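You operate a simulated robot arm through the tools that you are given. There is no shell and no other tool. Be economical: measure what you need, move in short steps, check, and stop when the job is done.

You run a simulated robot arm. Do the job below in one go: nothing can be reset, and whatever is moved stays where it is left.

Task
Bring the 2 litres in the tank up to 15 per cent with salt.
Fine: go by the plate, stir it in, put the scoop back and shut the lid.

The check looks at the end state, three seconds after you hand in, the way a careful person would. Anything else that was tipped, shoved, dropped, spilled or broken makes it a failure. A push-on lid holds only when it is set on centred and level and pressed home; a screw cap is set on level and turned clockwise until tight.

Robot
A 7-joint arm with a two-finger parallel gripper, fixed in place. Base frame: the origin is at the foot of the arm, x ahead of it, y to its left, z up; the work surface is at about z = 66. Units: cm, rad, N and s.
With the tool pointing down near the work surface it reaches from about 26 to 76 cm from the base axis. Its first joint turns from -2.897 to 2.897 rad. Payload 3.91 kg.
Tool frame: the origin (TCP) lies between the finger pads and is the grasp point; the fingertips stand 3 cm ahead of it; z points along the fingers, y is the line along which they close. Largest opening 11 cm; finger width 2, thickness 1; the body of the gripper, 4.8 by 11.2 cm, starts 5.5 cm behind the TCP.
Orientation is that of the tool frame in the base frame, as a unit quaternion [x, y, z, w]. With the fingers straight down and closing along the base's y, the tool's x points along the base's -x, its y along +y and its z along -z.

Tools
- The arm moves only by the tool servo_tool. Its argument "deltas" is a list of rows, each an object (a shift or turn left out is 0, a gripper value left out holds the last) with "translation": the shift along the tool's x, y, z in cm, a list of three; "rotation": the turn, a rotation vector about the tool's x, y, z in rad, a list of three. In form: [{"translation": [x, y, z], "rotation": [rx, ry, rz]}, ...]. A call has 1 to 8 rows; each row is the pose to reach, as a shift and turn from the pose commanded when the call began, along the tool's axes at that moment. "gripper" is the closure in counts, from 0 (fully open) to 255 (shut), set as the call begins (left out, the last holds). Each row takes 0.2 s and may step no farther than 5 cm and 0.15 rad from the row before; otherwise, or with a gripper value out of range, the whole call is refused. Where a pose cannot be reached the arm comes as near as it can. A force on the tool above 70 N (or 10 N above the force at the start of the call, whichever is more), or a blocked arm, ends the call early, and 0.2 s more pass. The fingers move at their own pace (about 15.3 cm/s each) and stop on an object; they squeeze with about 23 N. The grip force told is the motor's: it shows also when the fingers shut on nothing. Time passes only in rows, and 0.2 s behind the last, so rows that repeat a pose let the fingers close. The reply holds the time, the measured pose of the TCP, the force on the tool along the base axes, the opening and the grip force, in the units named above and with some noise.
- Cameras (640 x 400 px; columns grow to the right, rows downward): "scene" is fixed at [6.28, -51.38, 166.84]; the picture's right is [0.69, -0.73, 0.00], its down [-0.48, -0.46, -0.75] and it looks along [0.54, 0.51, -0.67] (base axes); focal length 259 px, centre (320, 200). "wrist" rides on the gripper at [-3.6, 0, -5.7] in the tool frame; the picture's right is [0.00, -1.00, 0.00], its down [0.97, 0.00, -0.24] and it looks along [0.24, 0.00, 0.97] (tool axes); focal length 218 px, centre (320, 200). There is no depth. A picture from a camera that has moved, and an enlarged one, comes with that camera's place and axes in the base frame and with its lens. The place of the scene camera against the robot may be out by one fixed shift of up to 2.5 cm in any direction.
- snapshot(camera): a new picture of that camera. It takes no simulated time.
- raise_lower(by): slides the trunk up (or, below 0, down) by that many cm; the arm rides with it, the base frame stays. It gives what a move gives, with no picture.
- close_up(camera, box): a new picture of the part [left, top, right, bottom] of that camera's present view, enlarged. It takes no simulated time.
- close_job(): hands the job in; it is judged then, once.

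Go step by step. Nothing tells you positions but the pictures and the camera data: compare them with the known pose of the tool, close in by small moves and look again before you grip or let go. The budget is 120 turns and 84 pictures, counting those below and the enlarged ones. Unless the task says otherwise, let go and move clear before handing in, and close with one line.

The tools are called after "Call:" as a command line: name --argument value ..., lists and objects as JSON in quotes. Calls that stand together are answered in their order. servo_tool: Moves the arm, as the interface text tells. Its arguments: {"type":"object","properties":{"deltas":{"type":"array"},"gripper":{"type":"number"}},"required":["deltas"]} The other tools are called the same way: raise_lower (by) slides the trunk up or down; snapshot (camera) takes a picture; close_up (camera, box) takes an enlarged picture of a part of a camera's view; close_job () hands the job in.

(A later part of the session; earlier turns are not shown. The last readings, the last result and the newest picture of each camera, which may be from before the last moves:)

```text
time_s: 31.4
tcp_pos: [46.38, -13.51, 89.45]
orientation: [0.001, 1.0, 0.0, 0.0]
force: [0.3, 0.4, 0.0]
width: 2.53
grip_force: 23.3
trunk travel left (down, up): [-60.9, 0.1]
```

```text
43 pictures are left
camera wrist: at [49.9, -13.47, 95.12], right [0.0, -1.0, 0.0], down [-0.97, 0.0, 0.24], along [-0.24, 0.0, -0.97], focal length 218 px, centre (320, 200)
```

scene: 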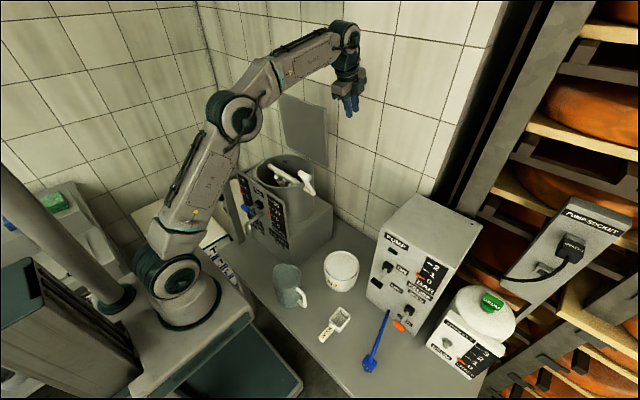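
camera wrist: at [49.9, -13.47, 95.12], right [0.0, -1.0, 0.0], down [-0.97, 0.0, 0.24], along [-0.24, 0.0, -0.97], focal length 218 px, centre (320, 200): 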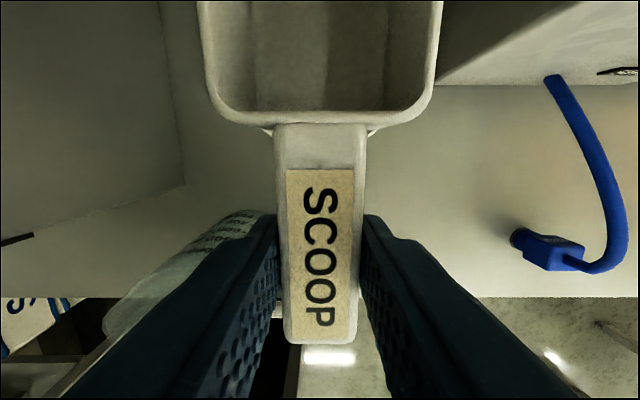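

The scoop is held firmly; the tub centre is at about (57.1, -13.4) with its rim at z≈75.4. I'll move up and lower the trunk for reach, then pitch the bowl down above the salt.

Call:
servo_tool --deltas '[{"translation": [-1.5, 0.1, -4]}, {"translation": [-3, 0.1, -8]}, {"translation": [-4.5, 0.15, -12]}, {"translation": [-6.1, 0.15, -14]}]'

Call:
raise_lower --by -11

Call:
servo_tool --deltas '[{"rotation": [0, 0.15, 0]}, {"rotation": [0, 0.3, 0]}, {"rotation": [0, 0.45, 0]}, {"rotation": [0, 0.6, 0]}, {"rotation": [0, 0.75, 0]}, {"rotation": [0, 0.9, 0]}, {"rotation": [0, 1.05, 0]}]'

Call:
snapshot --camera "scene"

Call:
snapshot --camera "wrist"

```text
time_s: 32.4
tcp_pos: [52.51, -13.36, 103.49]
orientation: [0.0, 1.0, 0.001, 0.0]
force: [0.6, -0.4, -0.6]
width: 2.52
grip_force: 22.7
trunk travel left (down, up): [-60.9, 0.1]
```

```text
time_s: 33.8
tcp_pos: [52.43, -13.44, 92.4]
orientation: [0.001, 1.0, 0.0, 0.0]
force: [-0.2, 0.1, -0.5]
width: 2.56
grip_force: 22.8
trunk travel left (down, up): [-49.9, 11.1]
```

```text
time_s: 35.4
tcp_pos: [52.5, -13.52, 92.47]
orientation: [0.001, 0.865, 0.0, -0.502]
force: [-0.4, -0.2, -1.3]
width: 2.55
grip_force: 23.1
trunk travel left (down, up): [-49.9, 11.1]
```

```text
42 pictures are left
```

scene: 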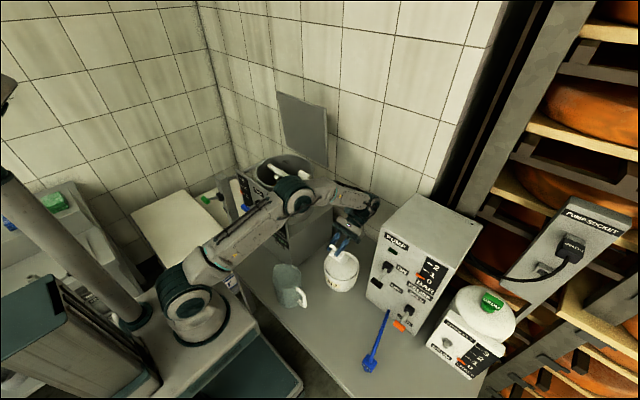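

```text
41 pictures are left
camera wrist: at [59.16, -13.44, 92.1], right [0.0, -1.0, 0.0], down [-0.27, 0.0, 0.96], along [-0.96, 0.0, -0.27], focal length 218 px, centre (320, 200)
```

wrist: 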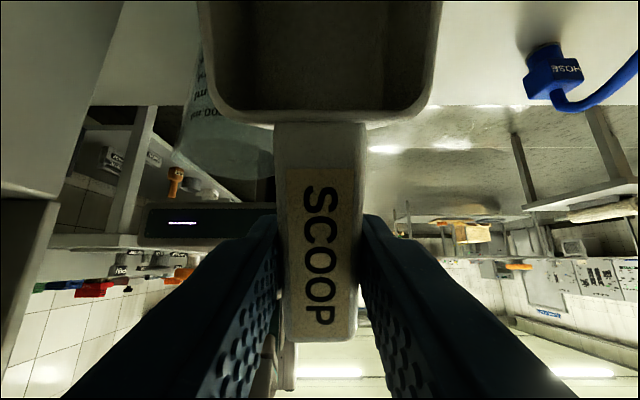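

The pitch worked, but the elbow looks close to the tank panel and crank. I'll zoom in there, and on the bowl over the tub.

Call:
close_up --camera "scene" --box '[220, 140, 400, 300]'

```text
2.50 times, centred on (310, 220) of scene
camera zoom: at [6.28, -51.38, 166.84], right [0.69, -0.73, 0.0], down [-0.48, -0.46, -0.75], along [0.54, 0.51, -0.67], focal length 648 px, centre (345, 150)
```

zoom: 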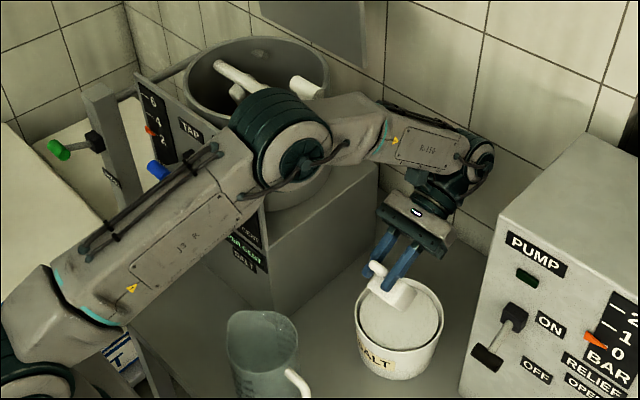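

The elbow at about (40, -10, 119) is clear of the crank. I'll push the bowl straight down into the salt.

Call:
servo_tool --deltas '[{"translation": [-3.5, 0, 2.0]}, {"translation": [-7, 0, 4.0]}, {"translation": [-8.7, 0, 5.0]}, {"translation": [-9.9, 0, 5.7]}, {"translation": [-11.2, 0, 6.45]}]'

Call:
close_up --camera "scene" --box '[220, 140, 400, 300]'

```text
time_s: 36.6
tcp_pos: [52.48, -13.31, 79.47]
orientation: [0.001, 0.865, 0.0, -0.501]
force: [0.8, 0.0, -1.2]
width: 2.53
grip_force: 22.6
trunk travel left (down, up): [-49.9, 11.1]
```

```text
2.50 times, centred on (310, 220) of scene
camera zoom: at [6.28, -51.38, 166.84], right [0.69, -0.73, 0.0], down [-0.48, -0.46, -0.75], along [0.54, 0.51, -0.67], focal length 648 px, centre (345, 150)
```

zoom: 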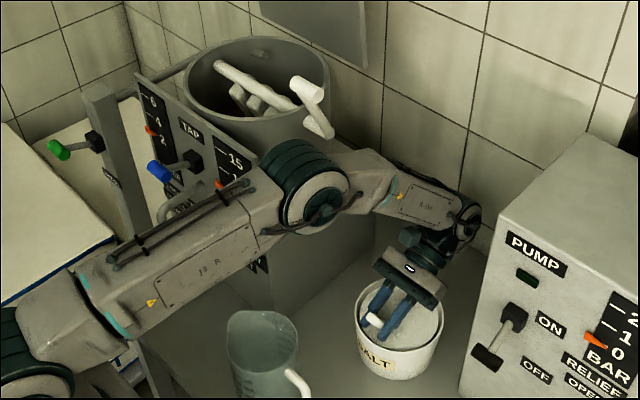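

There's no resistance. Now I'll level the bowl while sweeping up and out.

Call:
servo_tool --deltas '[{"translation": [0.34, 0, 0.09], "rotation": [0, -0.15, 0]}, {"translation": [0.68, 0, 0.18], "rotation": [0, -0.3, 0]}, {"translation": [1.02, 0, 0.28], "rotation": [0, -0.45, 0]}, {"translation": [1.54, 0, 0.27], "rotation": [0, -0.6, 0]}, {"translation": [2.33, 0, 0.04], "rotation": [0, -0.75, 0]}, {"translation": [3.57, 0, -0.21], "rotation": [0, -0.9, 0]}, {"translation": [5.07, 0, -0.61], "rotation": [0, -1.05, 0]}]'

Call:
snapshot --camera "wrist"

Call:
close_up --camera "scene" --box '[290, 210, 400, 310]'

```text
time_s: 38.2
tcp_pos: [50.58, -13.46, 84.23]
orientation: [0.0, 1.0, 0.001, 0.001]
force: [0.7, -0.2, -0.1]
width: 2.52
grip_force: 22.8
trunk travel left (down, up): [-49.9, 11.1]
```

```text
38 pictures are left
camera wrist: at [53.98, -13.41, 89.95], right [0.0, -1.0, 0.0], down [-0.97, 0.0, 0.24], along [-0.24, 0.0, -0.97], focal length 218 px, centre (320, 200)
```

wrist: 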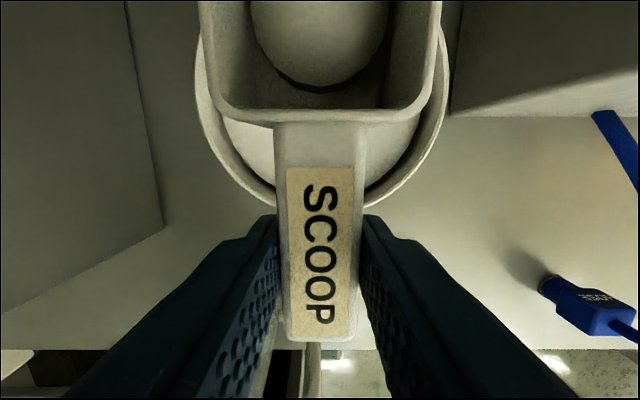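

```text
4.00 times, centred on (345, 260) of scene
camera zoom: at [6.28, -51.38, 166.84], right [0.69, -0.73, 0.0], down [-0.48, -0.46, -0.75], along [0.54, 0.51, -0.67], focal length 1037 px, centre (220, -40)
```

zoom: 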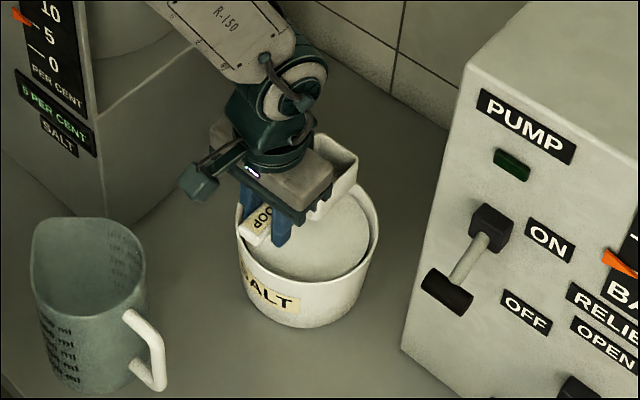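

The bowl now holds a load of salt. I'll raise the trunk and lift high, keeping it level, before going to the tank.

Call:
raise_lower --by 11

Call:
servo_tool --deltas '[{"translation": [0, 0, -4]}, {"translation": [0, 0, -8]}, {"translation": [0, 0, -12]}, {"translation": [0, 0, -16]}, {"translation": [0, 0, -20]}, {"translation": [0, 0, -24]}, {"translation": [0, 0, -28]}, {"translation": [0.5, 0, -32]}]'

Call:
servo_tool --deltas '[{"translation": [0, 4, 0], "rotation": [0, 0, 0.15]}, {"translation": [0, 8, 0], "rotation": [0, 0, 0.3]}, {"translation": [0, 12, 0], "rotation": [0, 0, 0.45]}, {"translation": [0, 16, 0], "rotation": [0, 0, 0.6]}, {"translation": [0, 20, 0], "rotation": [0, 0, 0.75]}, {"translation": [0, 24, 0], "rotation": [0, 0, 0.9]}, {"translation": [0, 28, 0], "rotation": [0, 0, 1.05]}, {"translation": [0, 32, 0], "rotation": [0, 0, 1.2]}]'

Call:
close_up --camera "scene" --box '[200, 50, 400, 250]'

```text
time_s: 39.6
tcp_pos: [50.41, -13.33, 95.25]
orientation: [0.0, 1.0, -0.001, 0.0]
force: [0.1, -0.4, -1.0]
width: 2.56
grip_force: 23.3
trunk travel left (down, up): [-60.9, 0.1]
```

```text
time_s: 41.4
tcp_pos: [49.99, -13.38, 127.34]
orientation: [0.0, 1.0, 0.0, -0.001]
force: [-0.3, 0.5, -1.7]
width: 2.52
grip_force: 22.4
trunk travel left (down, up): [-60.9, 0.1]
```

```text
time_s: 43.2
tcp_pos: [50.02, 18.65, 127.33]
orientation: [0.565, 0.825, -0.001, 0.0]
force: [0.4, 0.4, -1.6]
width: 2.52
grip_force: 22.9
trunk travel left (down, up): [-60.9, 0.1]
```

```text
2.00 times, centred on (300, 150) of scene
camera zoom: at [6.28, -51.38, 166.84], right [0.69, -0.73, 0.0], down [-0.48, -0.46, -0.75], along [0.54, 0.51, -0.67], focal length 519 px, centre (360, 300)
```

zoom: 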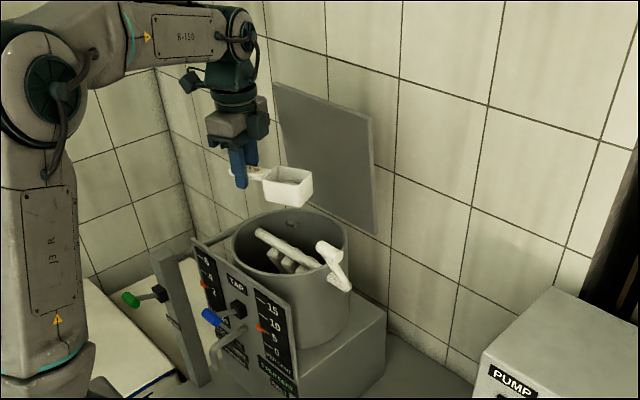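

That is level and clear. I'll finish the turn and bring the bowl over the tank centre.

Call:
servo_tool --deltas '[{"translation": [1.8, 3.5, 0.5], "rotation": [0, 0, 0.125]}, {"translation": [3.6, 7, 1.5], "rotation": [0, 0, 0.25]}, {"translation": [5.31, 10.64, 2.5], "rotation": [0, 0, 0.371]}, {"translation": [5.31, 10.64, 4], "rotation": [0, 0, 0.371]}]'

Call:
snapshot --camera "wrist"

Call:
close_up --camera "scene" --box '[200, 50, 400, 250]'

```text
time_s: 44.2
tcp_pos: [57.92, 27.23, 123.17]
orientation: [0.707, 0.707, 0.0, 0.0]
force: [-0.3, -0.1, -1.0]
width: 2.55
grip_force: 22.6
trunk travel left (down, up): [-60.9, 0.1]
```

```text
35 pictures are left
camera wrist: at [57.9, 23.7, 128.9], right [-1.0, 0.0, 0.0], down [0.0, 0.97, 0.24], along [0.0, 0.24, -0.97], focal length 218 px, centre (320, 200)
```

wrist: 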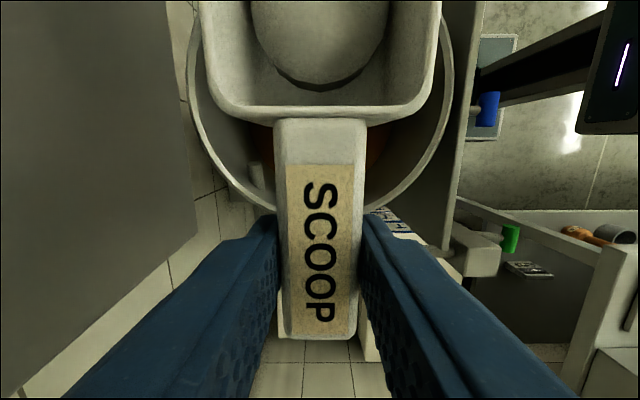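

```text
2.00 times, centred on (300, 150) of scene
camera zoom: at [6.28, -51.38, 166.84], right [0.69, -0.73, 0.0], down [-0.48, -0.46, -0.75], along [0.54, 0.51, -0.67], focal length 519 px, centre (360, 300)
```

zoom: 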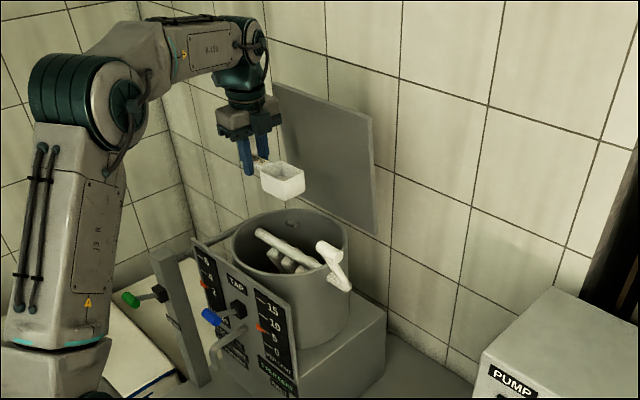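

The bowl is centred over the tank. I'll roll it so that the mouth turns to -x and the tool points forward.

Call:
servo_tool --deltas '[{"translation": [0, 0, 0.5], "rotation": [-0.15, 0, 0]}, {"translation": [0, 0, 1], "rotation": [-0.3, 0, 0]}, {"translation": [0, 0, 1.5], "rotation": [-0.45, 0, 0]}, {"translation": [0, 0, 2], "rotation": [-0.6, 0, 0]}, {"translation": [0, 0, 2], "rotation": [-0.75, 0, 0]}, {"translation": [0, 0, 2], "rotation": [-0.9, 0, 0]}, {"translation": [0, 0, 2], "rotation": [-1.05, 0, 0]}, {"translation": [0, 0, 2], "rotation": [-1.2, 0, 0]}]'

Call:
close_up --camera "scene" --box '[200, 50, 400, 250]'

```text
time_s: 46.0
tcp_pos: [58.01, 27.55, 121.34]
orientation: [0.583, 0.584, 0.4, 0.4]
force: [0.8, 0.2, -0.2]
width: 2.53
grip_force: 23.1
trunk travel left (down, up): [-60.9, 0.1]
```

```text
2.00 times, centred on (300, 150) of scene
camera zoom: at [6.28, -51.38, 166.84], right [0.69, -0.73, 0.0], down [-0.48, -0.46, -0.75], along [0.54, 0.51, -0.67], focal length 519 px, centre (360, 300)
```

zoom: 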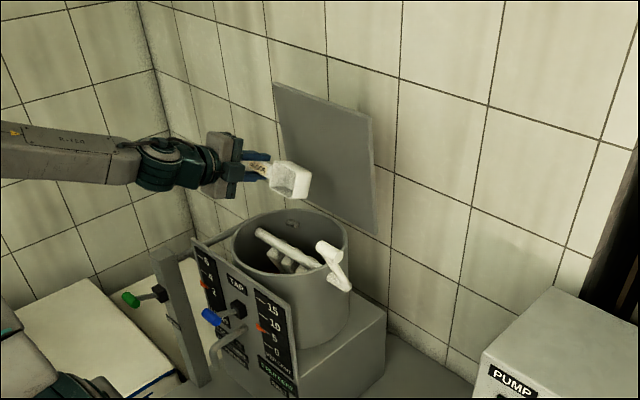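

Continuing the roll to about 115°.

Call:
servo_tool --deltas '[{"rotation": [-0.15, 0, 0]}, {"rotation": [-0.3, 0, 0]}, {"rotation": [-0.45, 0, 0]}, {"rotation": [-0.6, 0, 0]}, {"rotation": [-0.75, 0, 0]}, {"rotation": [-0.8, 0, 0]}, {"rotation": [-0.8, 0, 0]}]'

Call:
snapshot --camera "wrist"

Call:
close_up --camera "scene" --box '[200, 50, 400, 250]'

```text
time_s: 47.6
tcp_pos: [58.0, 27.36, 121.18]
orientation: [0.382, 0.381, 0.595, 0.596]
force: [-0.1, -0.7, -0.8]
width: 2.55
grip_force: 23.1
trunk travel left (down, up): [-60.9, 0.1]
```

```text
32 pictures are left
camera wrist: at [52.71, 23.83, 118.83], right [0.42, 0.0, -0.91], down [-0.22, 0.97, -0.1], along [0.88, 0.24, 0.4], focal length 218 px, centre (320, 200)
```

wrist: 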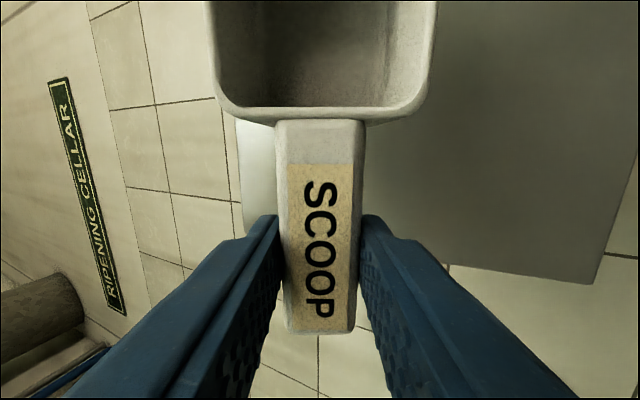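

```text
2.00 times, centred on (300, 150) of scene
camera zoom: at [6.28, -51.38, 166.84], right [0.69, -0.73, 0.0], down [-0.48, -0.46, -0.75], along [0.54, 0.51, -0.67], focal length 519 px, centre (360, 300)
```

zoom: 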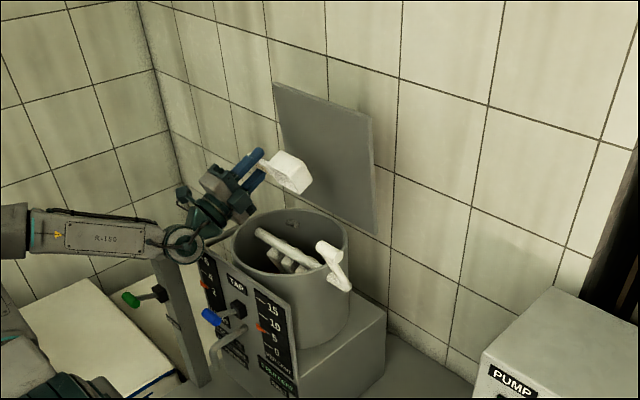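

The bowl is empty and nothing is spilled. I'll check the display, then roll back.

Call:
close_up --camera "scene" --box '[236, 165, 306, 250]'

Call:
servo_tool --deltas '[{"rotation": [0.15, 0, 0]}, {"rotation": [0.3, 0, 0]}, {"rotation": [0.45, 0, 0]}, {"rotation": [0.6, 0, 0]}, {"rotation": [0.75, 0, 0]}, {"rotation": [0.9, 0, 0]}, {"rotation": [1.05, 0, 0]}, {"rotation": [1.2, 0, 0]}]'

Call:
servo_tool --deltas '[{"translation": [0, 0, 0], "rotation": [0.15, 0, 0]}, {"rotation": [0.3, 0, 0]}, {"rotation": [0.45, 0, 0]}, {"rotation": [0.6, 0, 0]}, {"rotation": [0.75, 0, 0]}, {"rotation": [0.8, 0, 0]}]'

```text
4.71 times, centred on (271, 208) of scene
camera zoom: at [6.28, -51.38, 166.84], right [0.69, -0.73, 0.0], down [-0.48, -0.46, -0.75], along [0.54, 0.51, -0.67], focal length 1220 px, centre (551, 165)
```

zoom: 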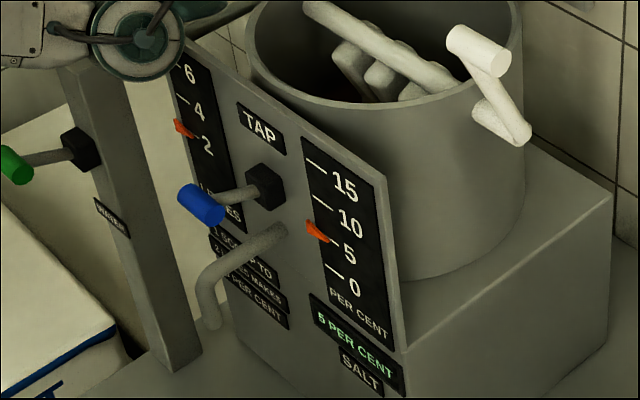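

```text
time_s: 49.4
tcp_pos: [58.12, 27.52, 121.23]
orientation: [0.651, 0.651, 0.276, 0.275]
force: [0.6, 0.4, -1.1]
width: 2.55
grip_force: 23.1
trunk travel left (down, up): [-60.9, 0.1]
```

```text
time_s: 50.8
tcp_pos: [58.02, 27.33, 121.29]
orientation: [0.707, 0.707, -0.001, -0.001]
force: [-0.1, -0.2, -0.6]
width: 2.51
grip_force: 23.6
trunk travel left (down, up): [-60.9, 0.1]
```

The display will presumably change only after stirring. Before adding more I'll look again at the half-hidden number on the plate.

Call:
close_up --camera "scene" --box '[252, 218, 268, 228]'

```text
16.00 times, centred on (260, 223) of scene
camera zoom: at [6.28, -51.38, 166.84], right [0.69, -0.73, 0.0], down [-0.48, -0.46, -0.75], along [0.54, 0.51, -0.67], focal length 4150 px, centre (1280, -168)
```

zoom: 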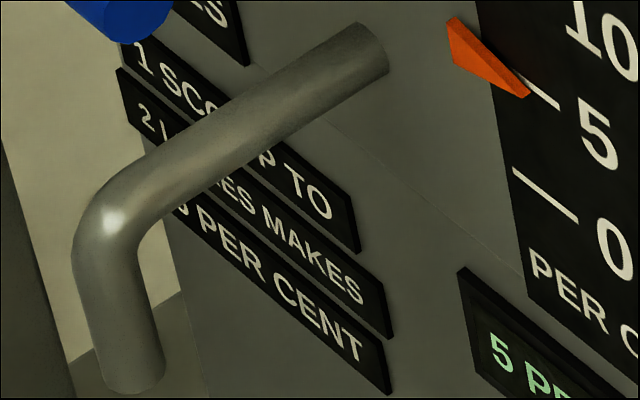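

I'll zoom once more on just the fragment of the digit.

Call:
close_up --camera "scene" --box '[255, 221, 261, 225]'

```text
16.00 times, centred on (258, 223) of scene
camera zoom: at [6.28, -51.38, 166.84], right [0.69, -0.73, 0.0], down [-0.48, -0.46, -0.75], along [0.54, 0.51, -0.67], focal length 4150 px, centre (1312, -168)
```

zoom: 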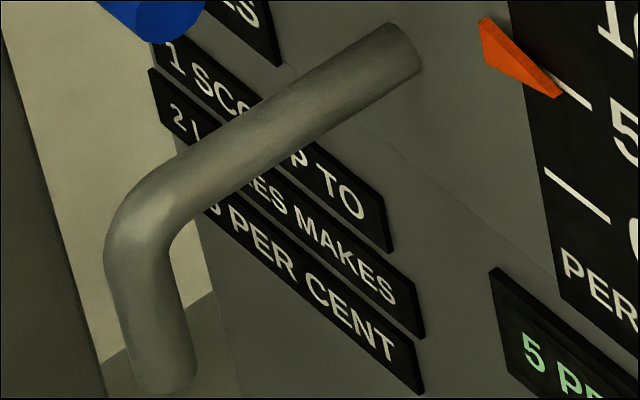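

Comparing text widths, the plate's number is a single digit, which fits "5 PER CENT" a scoop. So two scoops bring it from 5 to 15, and I'll go back for the second.

Call:
servo_tool --deltas '[{"translation": [0, 0, -3]}, {"translation": [-0.5, -2, -6]}, {"translation": [-3.5, -4, -6], "rotation": [0, 0, -0.125]}, {"translation": [-6, -6, -6], "rotation": [0, 0, -0.25]}, {"translation": [-8.8, -8, -6], "rotation": [0, 0, -0.371]}]'

Call:
servo_tool --deltas '[{"translation": [-3.73, -1.45, 0], "rotation": [0, 0, -0.15]}, {"translation": [-7.46, -2.9, 0], "rotation": [0, 0, -0.3]}, {"translation": [-11.18, -4.35, 0], "rotation": [0, 0, -0.45]}, {"translation": [-14.9, -5.8, 0], "rotation": [0, 0, -0.6]}, {"translation": [-18.6, -7.25, 0], "rotation": [0, 0, -0.75]}, {"translation": [-22.4, -8.7, 0], "rotation": [0, 0, -0.9]}, {"translation": [-26.1, -10.1, 0], "rotation": [0, 0, -1.05]}, {"translation": [-29.8, -11.6, 0], "rotation": [0, 0, -1.2]}]'

```text
time_s: 52.0
tcp_pos: [49.9, 18.59, 127.2]
orientation: [0.564, 0.826, 0.0, -0.001]
force: [-0.1, 0.8, -0.5]
width: 2.5
grip_force: 23.6
trunk travel left (down, up): [-60.9, 0.1]
```

```text
time_s: 53.8
tcp_pos: [49.95, -13.42, 127.41]
orientation: [-0.001, 1.0, 0.0, 0.0]
force: [0.4, -0.5, -0.8]
width: 2.5
grip_force: 22.9
trunk travel left (down, up): [-60.9, 0.1]
```

The scoop is back above the tub, empty. I'll repeat the same scoop motion.

Call:
servo_tool --deltas '[{"translation": [-0.5, 0, 4]}, {"translation": [-1, 0, 8]}, {"translation": [-1.5, 0, 12]}, {"translation": [-2, 0, 16]}, {"translation": [-2.5, 0, 20]}, {"translation": [-2.5, 0, 24]}]'

Call:
raise_lower --by -11

Call:
servo_tool --deltas '[{"rotation": [0, 0.15, 0]}, {"rotation": [0, 0.3, 0]}, {"rotation": [0, 0.45, 0]}, {"rotation": [0, 0.6, 0]}, {"rotation": [0, 0.75, 0]}, {"rotation": [0, 0.9, 0]}, {"rotation": [0, 1.05, 0]}]'

Call:
servo_tool --deltas '[{"translation": [-3.5, 0, 2.0]}, {"translation": [-7, 0, 4.0]}, {"translation": [-8.7, 0, 5.0]}, {"translation": [-9.9, 0, 5.7]}, {"translation": [-11.2, 0, 6.45]}]'

Call:
servo_tool --deltas '[{"translation": [0.34, 0, 0.09], "rotation": [0, -0.15, 0]}, {"translation": [0.68, 0, 0.18], "rotation": [0, -0.3, 0]}, {"translation": [1.02, 0, 0.28], "rotation": [0, -0.45, 0]}, {"translation": [1.54, 0, 0.27], "rotation": [0, -0.6, 0]}, {"translation": [2.33, 0, 0.04], "rotation": [0, -0.75, 0]}, {"translation": [3.57, 0, -0.21], "rotation": [0, -0.9, 0]}, {"translation": [5.07, 0, -0.61], "rotation": [0, -1.05, 0]}]'

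Call:
snapshot --camera "wrist"

```text
time_s: 55.2
tcp_pos: [52.47, -13.42, 103.22]
orientation: [0.0, 1.0, 0.0, 0.001]
force: [-0.2, -0.4, -1.2]
width: 2.49
grip_force: 22.7
trunk travel left (down, up): [-60.9, 0.1]
```

```text
time_s: 56.6
tcp_pos: [52.51, -13.5, 92.13]
orientation: [0.0, 1.0, 0.0, 0.0]
force: [-0.4, -0.2, -0.2]
width: 2.51
grip_force: 22.8
trunk travel left (down, up): [-49.9, 11.1]
```

```text
time_s: 58.2
tcp_pos: [51.24, -12.86, 91.77]
orientation: [0.0, 0.866, 0.0, -0.5]
force: [-0.5, -0.2, 0.0]
width: 2.52
grip_force: 22.4
out of reach, approached as far as the arm can: row 7
trunk travel left (down, up): [-49.9, 11.1]
```

```text
time_s: 59.4
tcp_pos: [51.12, -12.85, 78.67]
orientation: [0.001, 0.865, 0.0, -0.501]
force: [0.0, 0.0, -0.6]
width: 2.52
grip_force: 23.0
trunk travel left (down, up): [-49.9, 11.1]
```

```text
time_s: 61.0
tcp_pos: [49.08, -12.76, 83.47]
orientation: [-0.001, 1.0, 0.0, 0.001]
force: [-0.2, -0.2, -0.7]
width: 2.52
grip_force: 22.5
trunk travel left (down, up): [-49.9, 11.1]
```

```text
27 pictures are left
camera wrist: at [52.58, -12.89, 89.14], right [0.0, -1.0, 0.0], down [-0.97, 0.0, 0.24], along [-0.24, 0.0, -0.97], focal length 218 px, centre (320, 200)
```

wrist: 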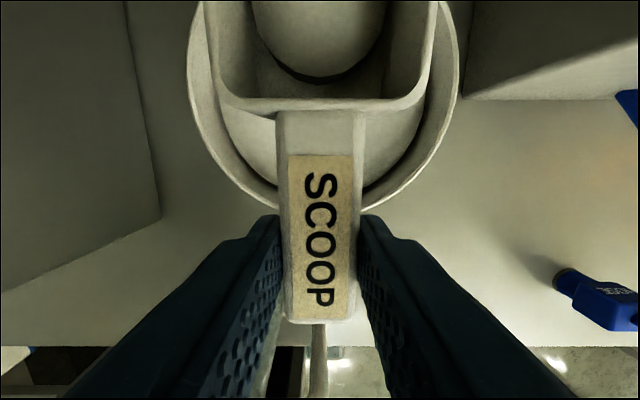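

There is salt again, but the arm ran about 1 cm nearer than planned. I'll check whether the tub moved and whether the scoop sits properly.

Call:
close_up --camera "scene" --box '[290, 210, 400, 310]'

```text
4.00 times, centred on (345, 260) of scene
camera zoom: at [6.28, -51.38, 166.84], right [0.69, -0.73, 0.0], down [-0.48, -0.46, -0.75], along [0.54, 0.51, -0.67], focal length 1037 px, centre (220, -40)
```

zoom: 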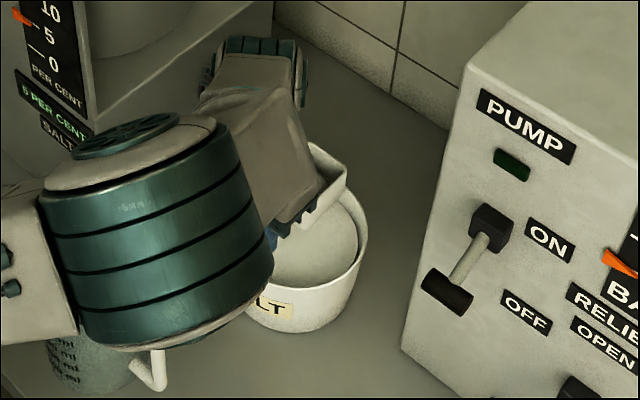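

The tub seems to have shifted by about a centimetre and the elbow has swung out, so I'll correct the tub later. First I'll raise the trunk and see the whole scene.

Call:
raise_lower --by 11

Call:
servo_tool --deltas '[{"translation": [0, 0, -4]}, {"translation": [0, 0, -8]}, {"translation": [0, 0, -12]}, {"translation": [0, 0, -16]}, {"translation": [0, 0, -20]}, {"translation": [0, 0, -24]}, {"translation": [0, 0, -28]}, {"translation": [-0.9, 0, -32.5]}]'

Call:
snapshot --camera "scene"

Call:
snapshot --camera "wrist"

```text
time_s: 62.5
tcp_pos: [49.16, -12.85, 94.49]
orientation: [0.0, 1.0, 0.0, -0.001]
force: [1.3, 0.1, -1.4]
width: 2.51
grip_force: 22.7
trunk travel left (down, up): [-60.9, 0.1]
```

```text
time_s: 64.3
tcp_pos: [50.07, -12.87, 126.95]
orientation: [-0.001, 1.0, 0.0, 0.001]
force: [-0.2, 0.7, -0.9]
width: 2.49
grip_force: 23.1
trunk travel left (down, up): [-60.9, 0.1]
```

```text
25 pictures are left
```

scene: 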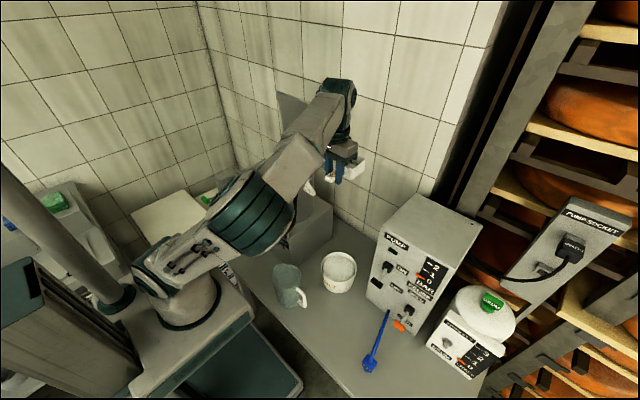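

```text
24 pictures are left
camera wrist: at [53.54, -12.87, 132.62], right [0.0, -1.0, 0.0], down [-0.97, 0.0, 0.24], along [-0.24, 0.0, -0.97], focal length 218 px, centre (320, 200)
```

wrist: 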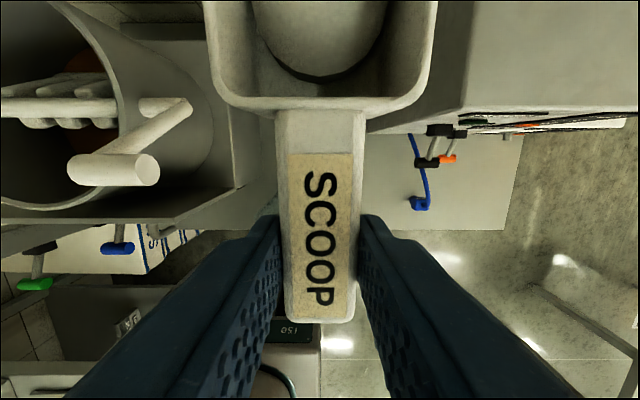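

The scoop is full and level, though it slid about 0.6 cm forward in the grip. The elbow hangs sideways but clear, so I'll move to the tank in two halves and watch.

Call:
servo_tool --deltas '[{"translation": [0, 4, 0], "rotation": [0, 0, 0.15]}, {"translation": [0, 8, 0], "rotation": [0, 0, 0.3]}, {"translation": [0, 12, 0], "rotation": [0, 0, 0.45]}, {"translation": [0, 16, 0], "rotation": [0, 0, 0.6]}]'

Call:
snapshot --camera "scene"

```text
time_s: 65.3
tcp_pos: [50.1, 3.19, 126.99]
orientation: [0.295, 0.955, 0.0, 0.0]
force: [-0.1, -0.1, -0.8]
width: 2.49
grip_force: 22.9
trunk travel left (down, up): [-60.9, 0.1]
```

```text
23 pictures are left
```

scene: 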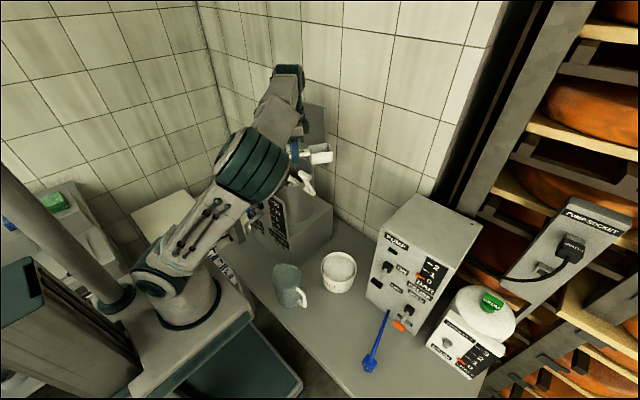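

The elbow is well clear, so I'll continue to the tank.

Call:
servo_tool --deltas '[{"translation": [2.26, 3.3, 0], "rotation": [0, 0, 0.15]}, {"translation": [4.5, 6.6, 0], "rotation": [0, 0, 0.3]}, {"translation": [6.8, 9.9, 0], "rotation": [0, 0, 0.45]}, {"translation": [8.75, 12.8, 0], "rotation": [0, 0, 0.6]}]'

Call:
servo_tool --deltas '[{"translation": [1.8, 3.5, 0.5], "rotation": [0, 0, 0.125]}, {"translation": [3.6, 7, 1.5], "rotation": [0, 0, 0.25]}, {"translation": [5.31, 10.64, 2.5], "rotation": [0, 0, 0.371]}, {"translation": [5.31, 10.64, 4], "rotation": [0, 0, 0.371]}]'

Call:
snapshot --camera "wrist"

Call:
snapshot --camera "scene"

```text
time_s: 66.3
tcp_pos: [50.08, 18.75, 127.08]
orientation: [0.566, 0.824, -0.001, 0.0]
force: [-0.3, 0.8, -0.9]
width: 2.52
grip_force: 23.0
trunk travel left (down, up): [-60.9, 0.1]
```

```text
time_s: 67.3
tcp_pos: [58.13, 27.45, 122.94]
orientation: [0.708, 0.706, 0.0, -0.001]
force: [-0.2, -0.1, -1.9]
width: 2.49
grip_force: 23.3
trunk travel left (down, up): [-60.9, 0.1]
```

```text
22 pictures are left
camera wrist: at [57.95, 23.84, 128.63], right [-1.0, 0.0, 0.0], down [0.0, 0.97, 0.24], along [0.0, 0.24, -0.97], focal length 218 px, centre (320, 200)
```

wrist: 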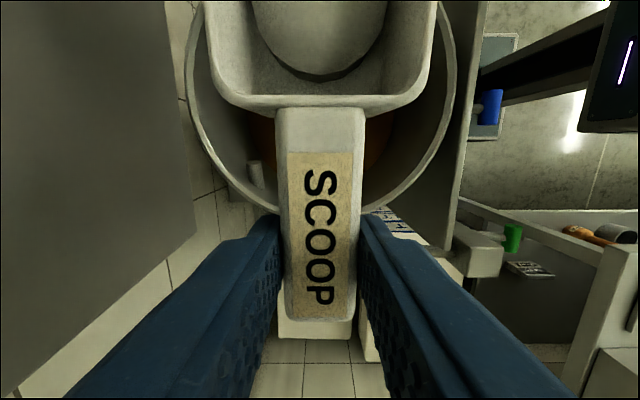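

```text
21 pictures are left
```

scene: 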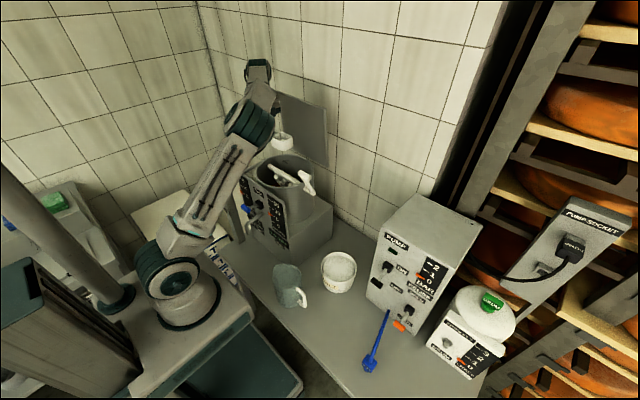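

Same pouring position as before. I'll roll halfway and check the arm.

Call:
servo_tool --deltas '[{"translation": [0, 0, 0.5], "rotation": [-0.15, 0, 0]}, {"translation": [0, 0, 1], "rotation": [-0.3, 0, 0]}, {"translation": [0, 0, 1.5], "rotation": [-0.45, 0, 0]}, {"translation": [0, 0, 1.7], "rotation": [-0.6, 0, 0]}, {"translation": [0, 0, 1.7], "rotation": [-0.75, 0, 0]}, {"translation": [0, 0, 1.7], "rotation": [-0.9, 0, 0]}, {"translation": [0, 0, 1.7], "rotation": [-1.05, 0, 0]}, {"translation": [0, 0, 1.7], "rotation": [-1.2, 0, 0]}]'

Call:
close_up --camera "scene" --box '[120, 50, 400, 300]'

```text
time_s: 69.1
tcp_pos: [58.01, 27.53, 121.19]
orientation: [0.584, 0.583, 0.4, 0.4]
force: [0.2, -0.3, 0.7]
width: 2.48
grip_force: 23.3
trunk travel left (down, up): [-60.9, 0.1]
```

```text
1.60 times, centred on (260, 175) of scene
camera zoom: at [6.28, -51.38, 166.84], right [0.69, -0.73, 0.0], down [-0.48, -0.46, -0.75], along [0.54, 0.51, -0.67], focal length 415 px, centre (416, 240)
```

zoom: 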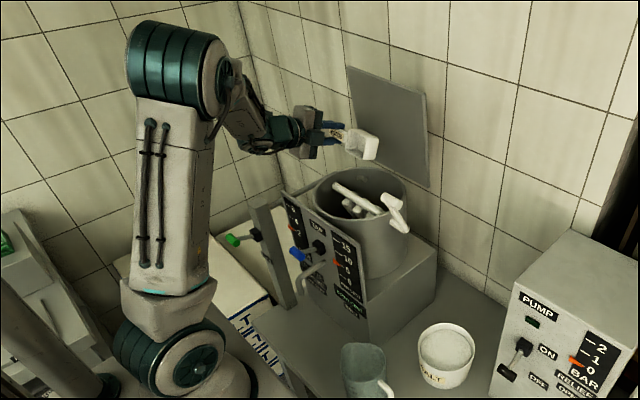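

The arm is clear, so I'll complete the pour.

Call:
servo_tool --deltas '[{"rotation": [-0.15, 0, 0]}, {"rotation": [-0.3, 0, 0]}, {"rotation": [-0.45, 0, 0]}, {"rotation": [-0.6, 0, 0]}, {"rotation": [-0.75, 0, 0]}, {"rotation": [-0.8, 0, 0]}, {"rotation": [-0.8, 0, 0]}]'

Call:
snapshot --camera "wrist"

Call:
servo_tool --deltas '[{"rotation": [0.15, 0, 0]}, {"rotation": [0.3, 0, 0]}, {"rotation": [0.45, 0, 0]}, {"rotation": [0.6, 0, 0]}, {"rotation": [0.75, 0, 0]}, {"rotation": [0.9, 0, 0]}, {"rotation": [1.05, 0, 0]}, {"rotation": [1.2, 0, 0]}]'

Call:
servo_tool --deltas '[{"rotation": [0.15, 0, 0]}, {"rotation": [0.3, 0, 0]}, {"rotation": [0.45, 0, 0]}, {"rotation": [0.6, 0, 0]}, {"rotation": [0.75, 0, 0]}, {"rotation": [0.8, 0, 0]}]'

Call:
servo_tool --deltas '[{"translation": [0, 0, -3]}, {"translation": [-0.5, -2, -6]}, {"translation": [-3.5, -4, -6], "rotation": [0, 0, -0.125]}, {"translation": [-6, -6, -6], "rotation": [0, 0, -0.25]}, {"translation": [-8.8, -8, -6], "rotation": [0, 0, -0.371]}]'

```text
time_s: 70.7
tcp_pos: [58.09, 27.33, 121.21]
orientation: [0.382, 0.382, 0.596, 0.594]
force: [-0.2, -0.3, -0.4]
width: 2.5
grip_force: 23.6
trunk travel left (down, up): [-60.9, 0.1]
```

```text
19 pictures are left
camera wrist: at [52.76, 23.82, 118.81], right [0.42, 0.0, -0.91], down [-0.22, 0.97, -0.1], along [0.88, 0.24, 0.41], focal length 218 px, centre (320, 200)
```

wrist: 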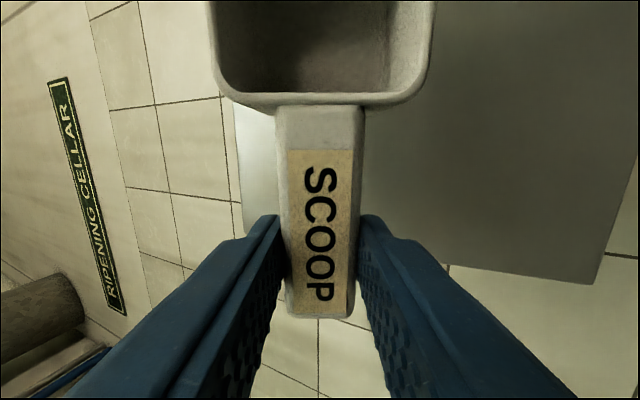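

```text
time_s: 72.5
tcp_pos: [58.1, 27.36, 121.14]
orientation: [0.651, 0.651, 0.275, 0.275]
force: [0.5, -0.4, -0.4]
width: 2.51
grip_force: 23.5
trunk travel left (down, up): [-60.9, 0.1]
```

```text
time_s: 73.9
tcp_pos: [58.03, 27.5, 121.32]
orientation: [0.707, 0.707, 0.0, 0.0]
force: [-0.4, 0.2, -1.0]
width: 2.49
grip_force: 23.1
trunk travel left (down, up): [-60.9, 0.1]
```

```text
time_s: 75.1
tcp_pos: [49.97, 18.43, 127.19]
orientation: [0.564, 0.826, 0.0, 0.0]
force: [-0.3, 0.1, -0.5]
width: 2.53
grip_force: 22.9
trunk travel left (down, up): [-60.9, 0.1]
```

Both scoops are in. Now I'll carry the empty scoop back to its place.

Call:
servo_tool --deltas '[{"translation": [-3.46, -3.03, 0], "rotation": [0, 0, -0.15]}, {"translation": [-6.92, -6.06, 0], "rotation": [0, 0, -0.3]}, {"translation": [-10.38, -9.09, 0], "rotation": [0, 0, -0.45]}, {"translation": [-13.84, -12.12, 0], "rotation": [0, 0, -0.6]}, {"translation": [-17.3, -15.15, 0], "rotation": [0, 0, -0.75]}, {"translation": [-20.76, -18.18, 0], "rotation": [0, 0, -0.9]}, {"translation": [-24.22, -21.21, 0], "rotation": [0, 0, -1.05]}, {"translation": [-27.68, -24.24, 0], "rotation": [0, 0, -1.2]}]'

```text
time_s: 76.9
tcp_pos: [37.4, -16.17, 127.21]
orientation: [0.0, 1.0, 0.0, 0.0]
force: [0.0, -0.6, 0.0]
width: 2.52
grip_force: 22.7
trunk travel left (down, up): [-60.9, 0.1]
```

I'll move over the scoop's place and descend to about z 78.

Call:
servo_tool --deltas '[{"translation": [1.5, -3.5, 2]}, {"translation": [3, -7, 4]}, {"translation": [3.7, -9.5, 7]}, {"translation": [3.7, -9.5, 11.5]}, {"translation": [3.7, -9.5, 16]}, {"translation": [3.7, -9.5, 20.5]}, {"translation": [3.7, -9.5, 25]}, {"translation": [3.7, -9.5, 29.5]}]'

Call:
servo_tool --deltas '[{"translation": [0, 0, 4.5]}, {"translation": [0, 0, 9]}, {"translation": [0, 0, 13.5]}, {"translation": [0, 0, 18]}, {"translation": [0, 0, 20]}]'

Call:
snapshot --camera "scene"

Call:
snapshot --camera "wrist"

```text
time_s: 78.7
tcp_pos: [33.84, -25.43, 97.74]
orientation: [0.0, 1.0, 0.001, 0.001]
force: [-0.2, -0.2, -0.9]
width: 2.51
grip_force: 22.9
trunk travel left (down, up): [-60.9, 0.1]
```

```text
time_s: 79.9
tcp_pos: [33.77, -25.55, 77.65]
orientation: [0.001, 1.0, 0.0, 0.0]
force: [0.1, 0.4, 0.0]
width: 2.51
grip_force: 22.9
trunk travel left (down, up): [-60.9, 0.1]
```

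```text
18 pictures are left
```

scene: 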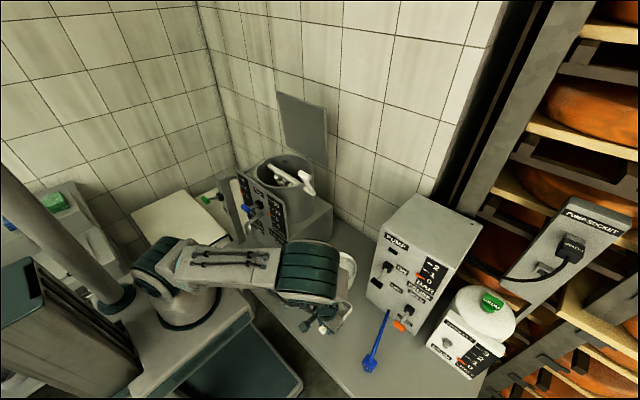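

```text
17 pictures are left
camera wrist: at [37.26, -25.5, 83.36], right [0.0, -1.0, 0.0], down [-0.97, 0.0, 0.24], along [-0.24, 0.0, -0.97], focal length 218 px, centre (320, 200)
```

wrist: 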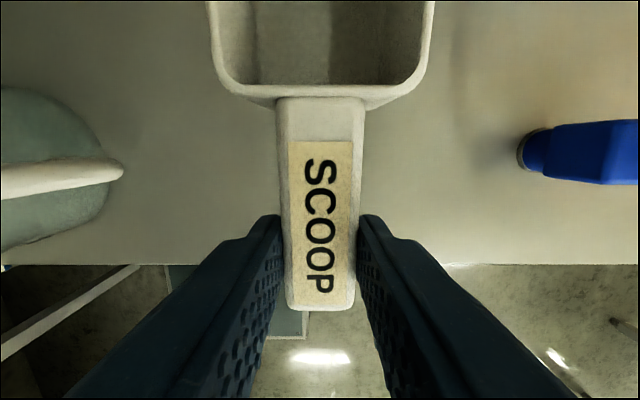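

The scoop has crept about 1 cm forward in the grip, so I'll shift back 0.4 cm more and lower it onto the bench gently.

Call:
servo_tool --deltas '[{"translation": [0.4, -0.1, 3]}, {"translation": [0.4, -0.1, 5]}, {"translation": [0.4, -0.1, 6.3]}, {"translation": [0.4, -0.1, 6.8]}, {"translation": [0.4, -0.1, 7.2]}]'

```text
time_s: 81.1
tcp_pos: [33.3, -25.71, 70.62]
orientation: [0.001, 1.0, 0.0, -0.001]
force: [-0.1, 0.5, -1.2]
width: 2.54
grip_force: 23.1
trunk travel left (down, up): [-60.9, 0.1]
```

Call:
servo_tool --deltas '[{"translation": [0, 0, 0.3]}, {"translation": [0, 0, 0.6]}]'

Call:
snapshot --camera "wrist"

```text
time_s: 81.7
tcp_pos: [33.16, -25.59, 69.99]
orientation: [0.001, 1.0, -0.001, 0.0]
force: [-4.8, -1.3, 17.3]
width: 2.55
grip_force: 22.8
trunk travel left (down, up): [-60.9, 0.1]
```

```text
16 pictures are left
camera wrist: at [36.78, -25.6, 75.68], right [0.0, -1.0, 0.0], down [-0.97, 0.0, 0.24], along [-0.24, 0.0, -0.97], focal length 218 px, centre (320, 200)
```

wrist: 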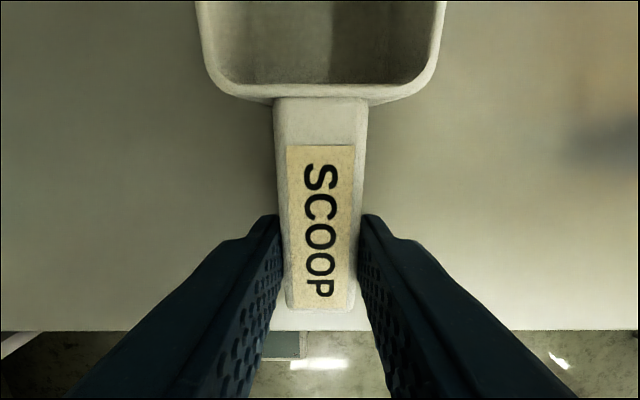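

It rests flat, within about 0.3 cm of where it was. I'll release and go up.

Call:
servo_tool --deltas '[{"translation": [0, 0, -0.4]}, {"translation": [0, 0, -0.4]}, {"translation": [0, 0, -0.4]}]' --gripper 140

Call:
servo_tool --deltas '[{"translation": [0, 0, -3]}, {"translation": [0, 0, -7]}, {"translation": [0, 0, -11.5]}, {"translation": [0, 0, -16]}, {"translation": [0, 0, -20.5]}]'

Call:
snapshot --camera "wrist"

```text
time_s: 82.5
tcp_pos: [33.36, -25.55, 70.29]
orientation: [0.0, 1.0, 0.0, 0.001]
force: [0.6, 0.2, 0.6]
width: 4.96
grip_force: 0.1
trunk travel left (down, up): [-60.9, 0.1]
```

```text
time_s: 83.7
tcp_pos: [33.37, -25.44, 90.98]
orientation: [-0.001, 1.0, 0.001, 0.0]
force: [1.2, -0.1, -0.6]
width: 4.96
grip_force: 0.0
trunk travel left (down, up): [-60.9, 0.1]
```

```text
15 pictures are left
camera wrist: at [36.81, -25.48, 96.63], right [0.0, -1.0, 0.0], down [-0.97, 0.0, 0.24], along [-0.24, 0.0, -0.97], focal length 218 px, centre (320, 200)
```

wrist: 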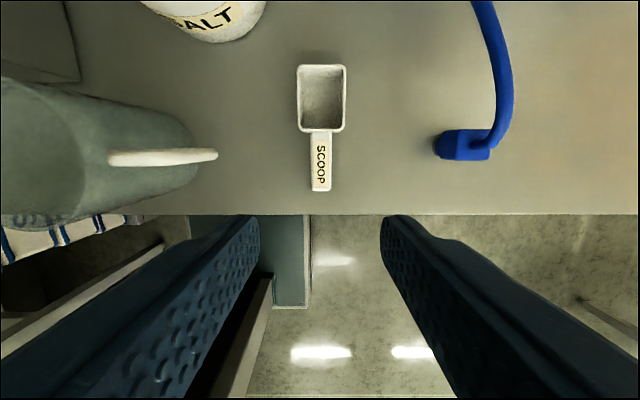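

The scoop is back in place. The tub sits about 1.2 cm towards -x and slightly towards +y of its original spot, so I'll turn the tool, close the fingers and nudge the tub back.

Call:
servo_tool --deltas '[{"translation": [-1.5, 1.6, -0.5], "rotation": [0, 0, 0.15]}, {"translation": [-3, 3.2, -1], "rotation": [0, 0, 0.3]}, {"translation": [-4.5, 4.8, -1], "rotation": [0, 0, 0.45]}, {"translation": [-6, 6.4, -1], "rotation": [0, 0, 0.6]}, {"translation": [-7.5, 8, -1], "rotation": [0, 0, 0.75]}, {"translation": [-9, 9.6, -1], "rotation": [0, 0, 0.9]}, {"translation": [-10.5, 11.2, -1], "rotation": [0, 0, 1.05]}, {"translation": [-11.6, 12.6, -1], "rotation": [0, 0, 1.2]}]' --gripper 255

Call:
servo_tool --deltas '[{"rotation": [0, 0, 0.125]}, {"rotation": [0, 0, 0.25]}, {"rotation": [0, 0, 0.371]}]'

Call:
snapshot --camera "wrist"

```text
time_s: 85.5
tcp_pos: [45.05, -12.95, 91.89]
orientation: [0.566, 0.825, 0.0, 0.0]
force: [0.0, -0.6, 1.0]
width: 0.01
grip_force: 23.0
trunk travel left (down, up): [-60.9, 0.1]
```

```text
time_s: 86.3
tcp_pos: [44.96, -13.04, 91.92]
orientation: [0.708, 0.707, 0.0, 0.001]
force: [-0.5, -0.1, -0.3]
width: 0.0
grip_force: 23.2
trunk travel left (down, up): [-60.9, 0.1]
```

```text
14 pictures are left
camera wrist: at [44.83, -16.6, 97.55], right [-1.0, 0.0, 0.0], down [0.0, 0.97, 0.24], along [0.0, 0.24, -0.97], focal length 218 px, centre (320, 200)
```

wrist: 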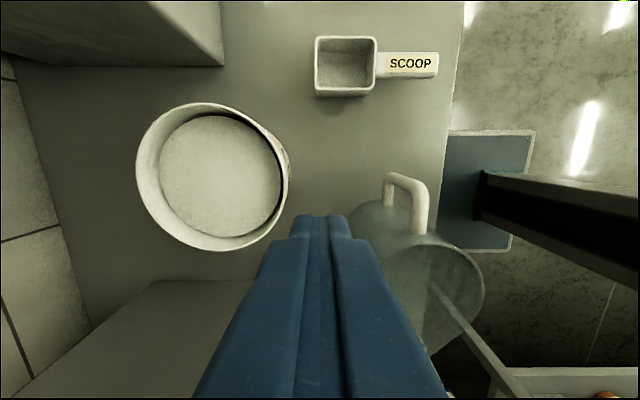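

The tub centre measures (55.9, -13.5), so it moved purely along x. I'll go down to z 73.5 on its -x side and push it 1.2 cm.

Call:
servo_tool --deltas '[{"translation": [-0.4, 0, 4.5]}, {"translation": [-0.4, 0, 9]}, {"translation": [-0.4, 0, 13.5]}, {"translation": [-0.4, 0, 18.4]}, {"translation": [-0.4, 1, 18.4]}, {"translation": [-0.4, 2, 18.4]}]'

Call:
servo_tool --deltas '[{"translation": [0, 0.3, 0]}, {"translation": [0, 0.6, 0]}, {"translation": [0, 0.9, 0]}, {"translation": [0, 1.2, 0]}, {"translation": [0, 1.5, 0]}, {"translation": [0, 1.8, 0]}, {"translation": [0, 1.8, 0]}]'

Call:
servo_tool --deltas '[{"translation": [0, -2, 0]}, {"translation": [0, -3.8, 0]}, {"translation": [0, -3.8, -4.5]}, {"translation": [0, -3.8, -9]}, {"translation": [0, -3.8, -13.5]}, {"translation": [0, -3.8, -18.4]}]'

Call:
snapshot --camera "wrist"

```text
time_s: 87.7
tcp_pos: [46.78, -13.47, 73.43]
orientation: [0.708, 0.706, 0.0, -0.001]
force: [-4.7, 0.1, -1.1]
width: 0.01
grip_force: 22.7
trunk travel left (down, up): [-60.9, 0.1]
```

```text
time_s: 89.3
tcp_pos: [48.72, -13.28, 73.53]
orientation: [0.708, 0.707, 0.0, 0.0]
force: [-4.6, 0.3, 0.3]
width: 0.03
grip_force: 22.6
trunk travel left (down, up): [-60.9, 0.1]
```

```text
time_s: 90.7
tcp_pos: [44.61, -13.22, 91.84]
orientation: [0.707, 0.708, -0.001, 0.0]
force: [-0.8, 0.3, 0.5]
width: 0.01
grip_force: 23.5
trunk travel left (down, up): [-60.9, 0.1]
```

```text
13 pictures are left
camera wrist: at [44.61, -16.91, 97.56], right [-1.0, 0.0, 0.0], down [0.0, 0.97, 0.24], along [0.0, 0.24, -0.97], focal length 218 px, centre (320, 200)
```

wrist: 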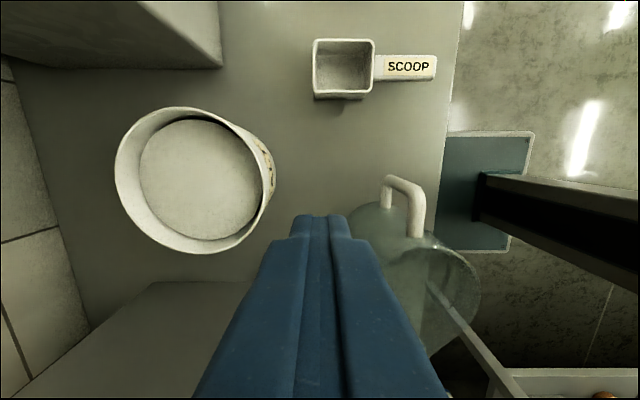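

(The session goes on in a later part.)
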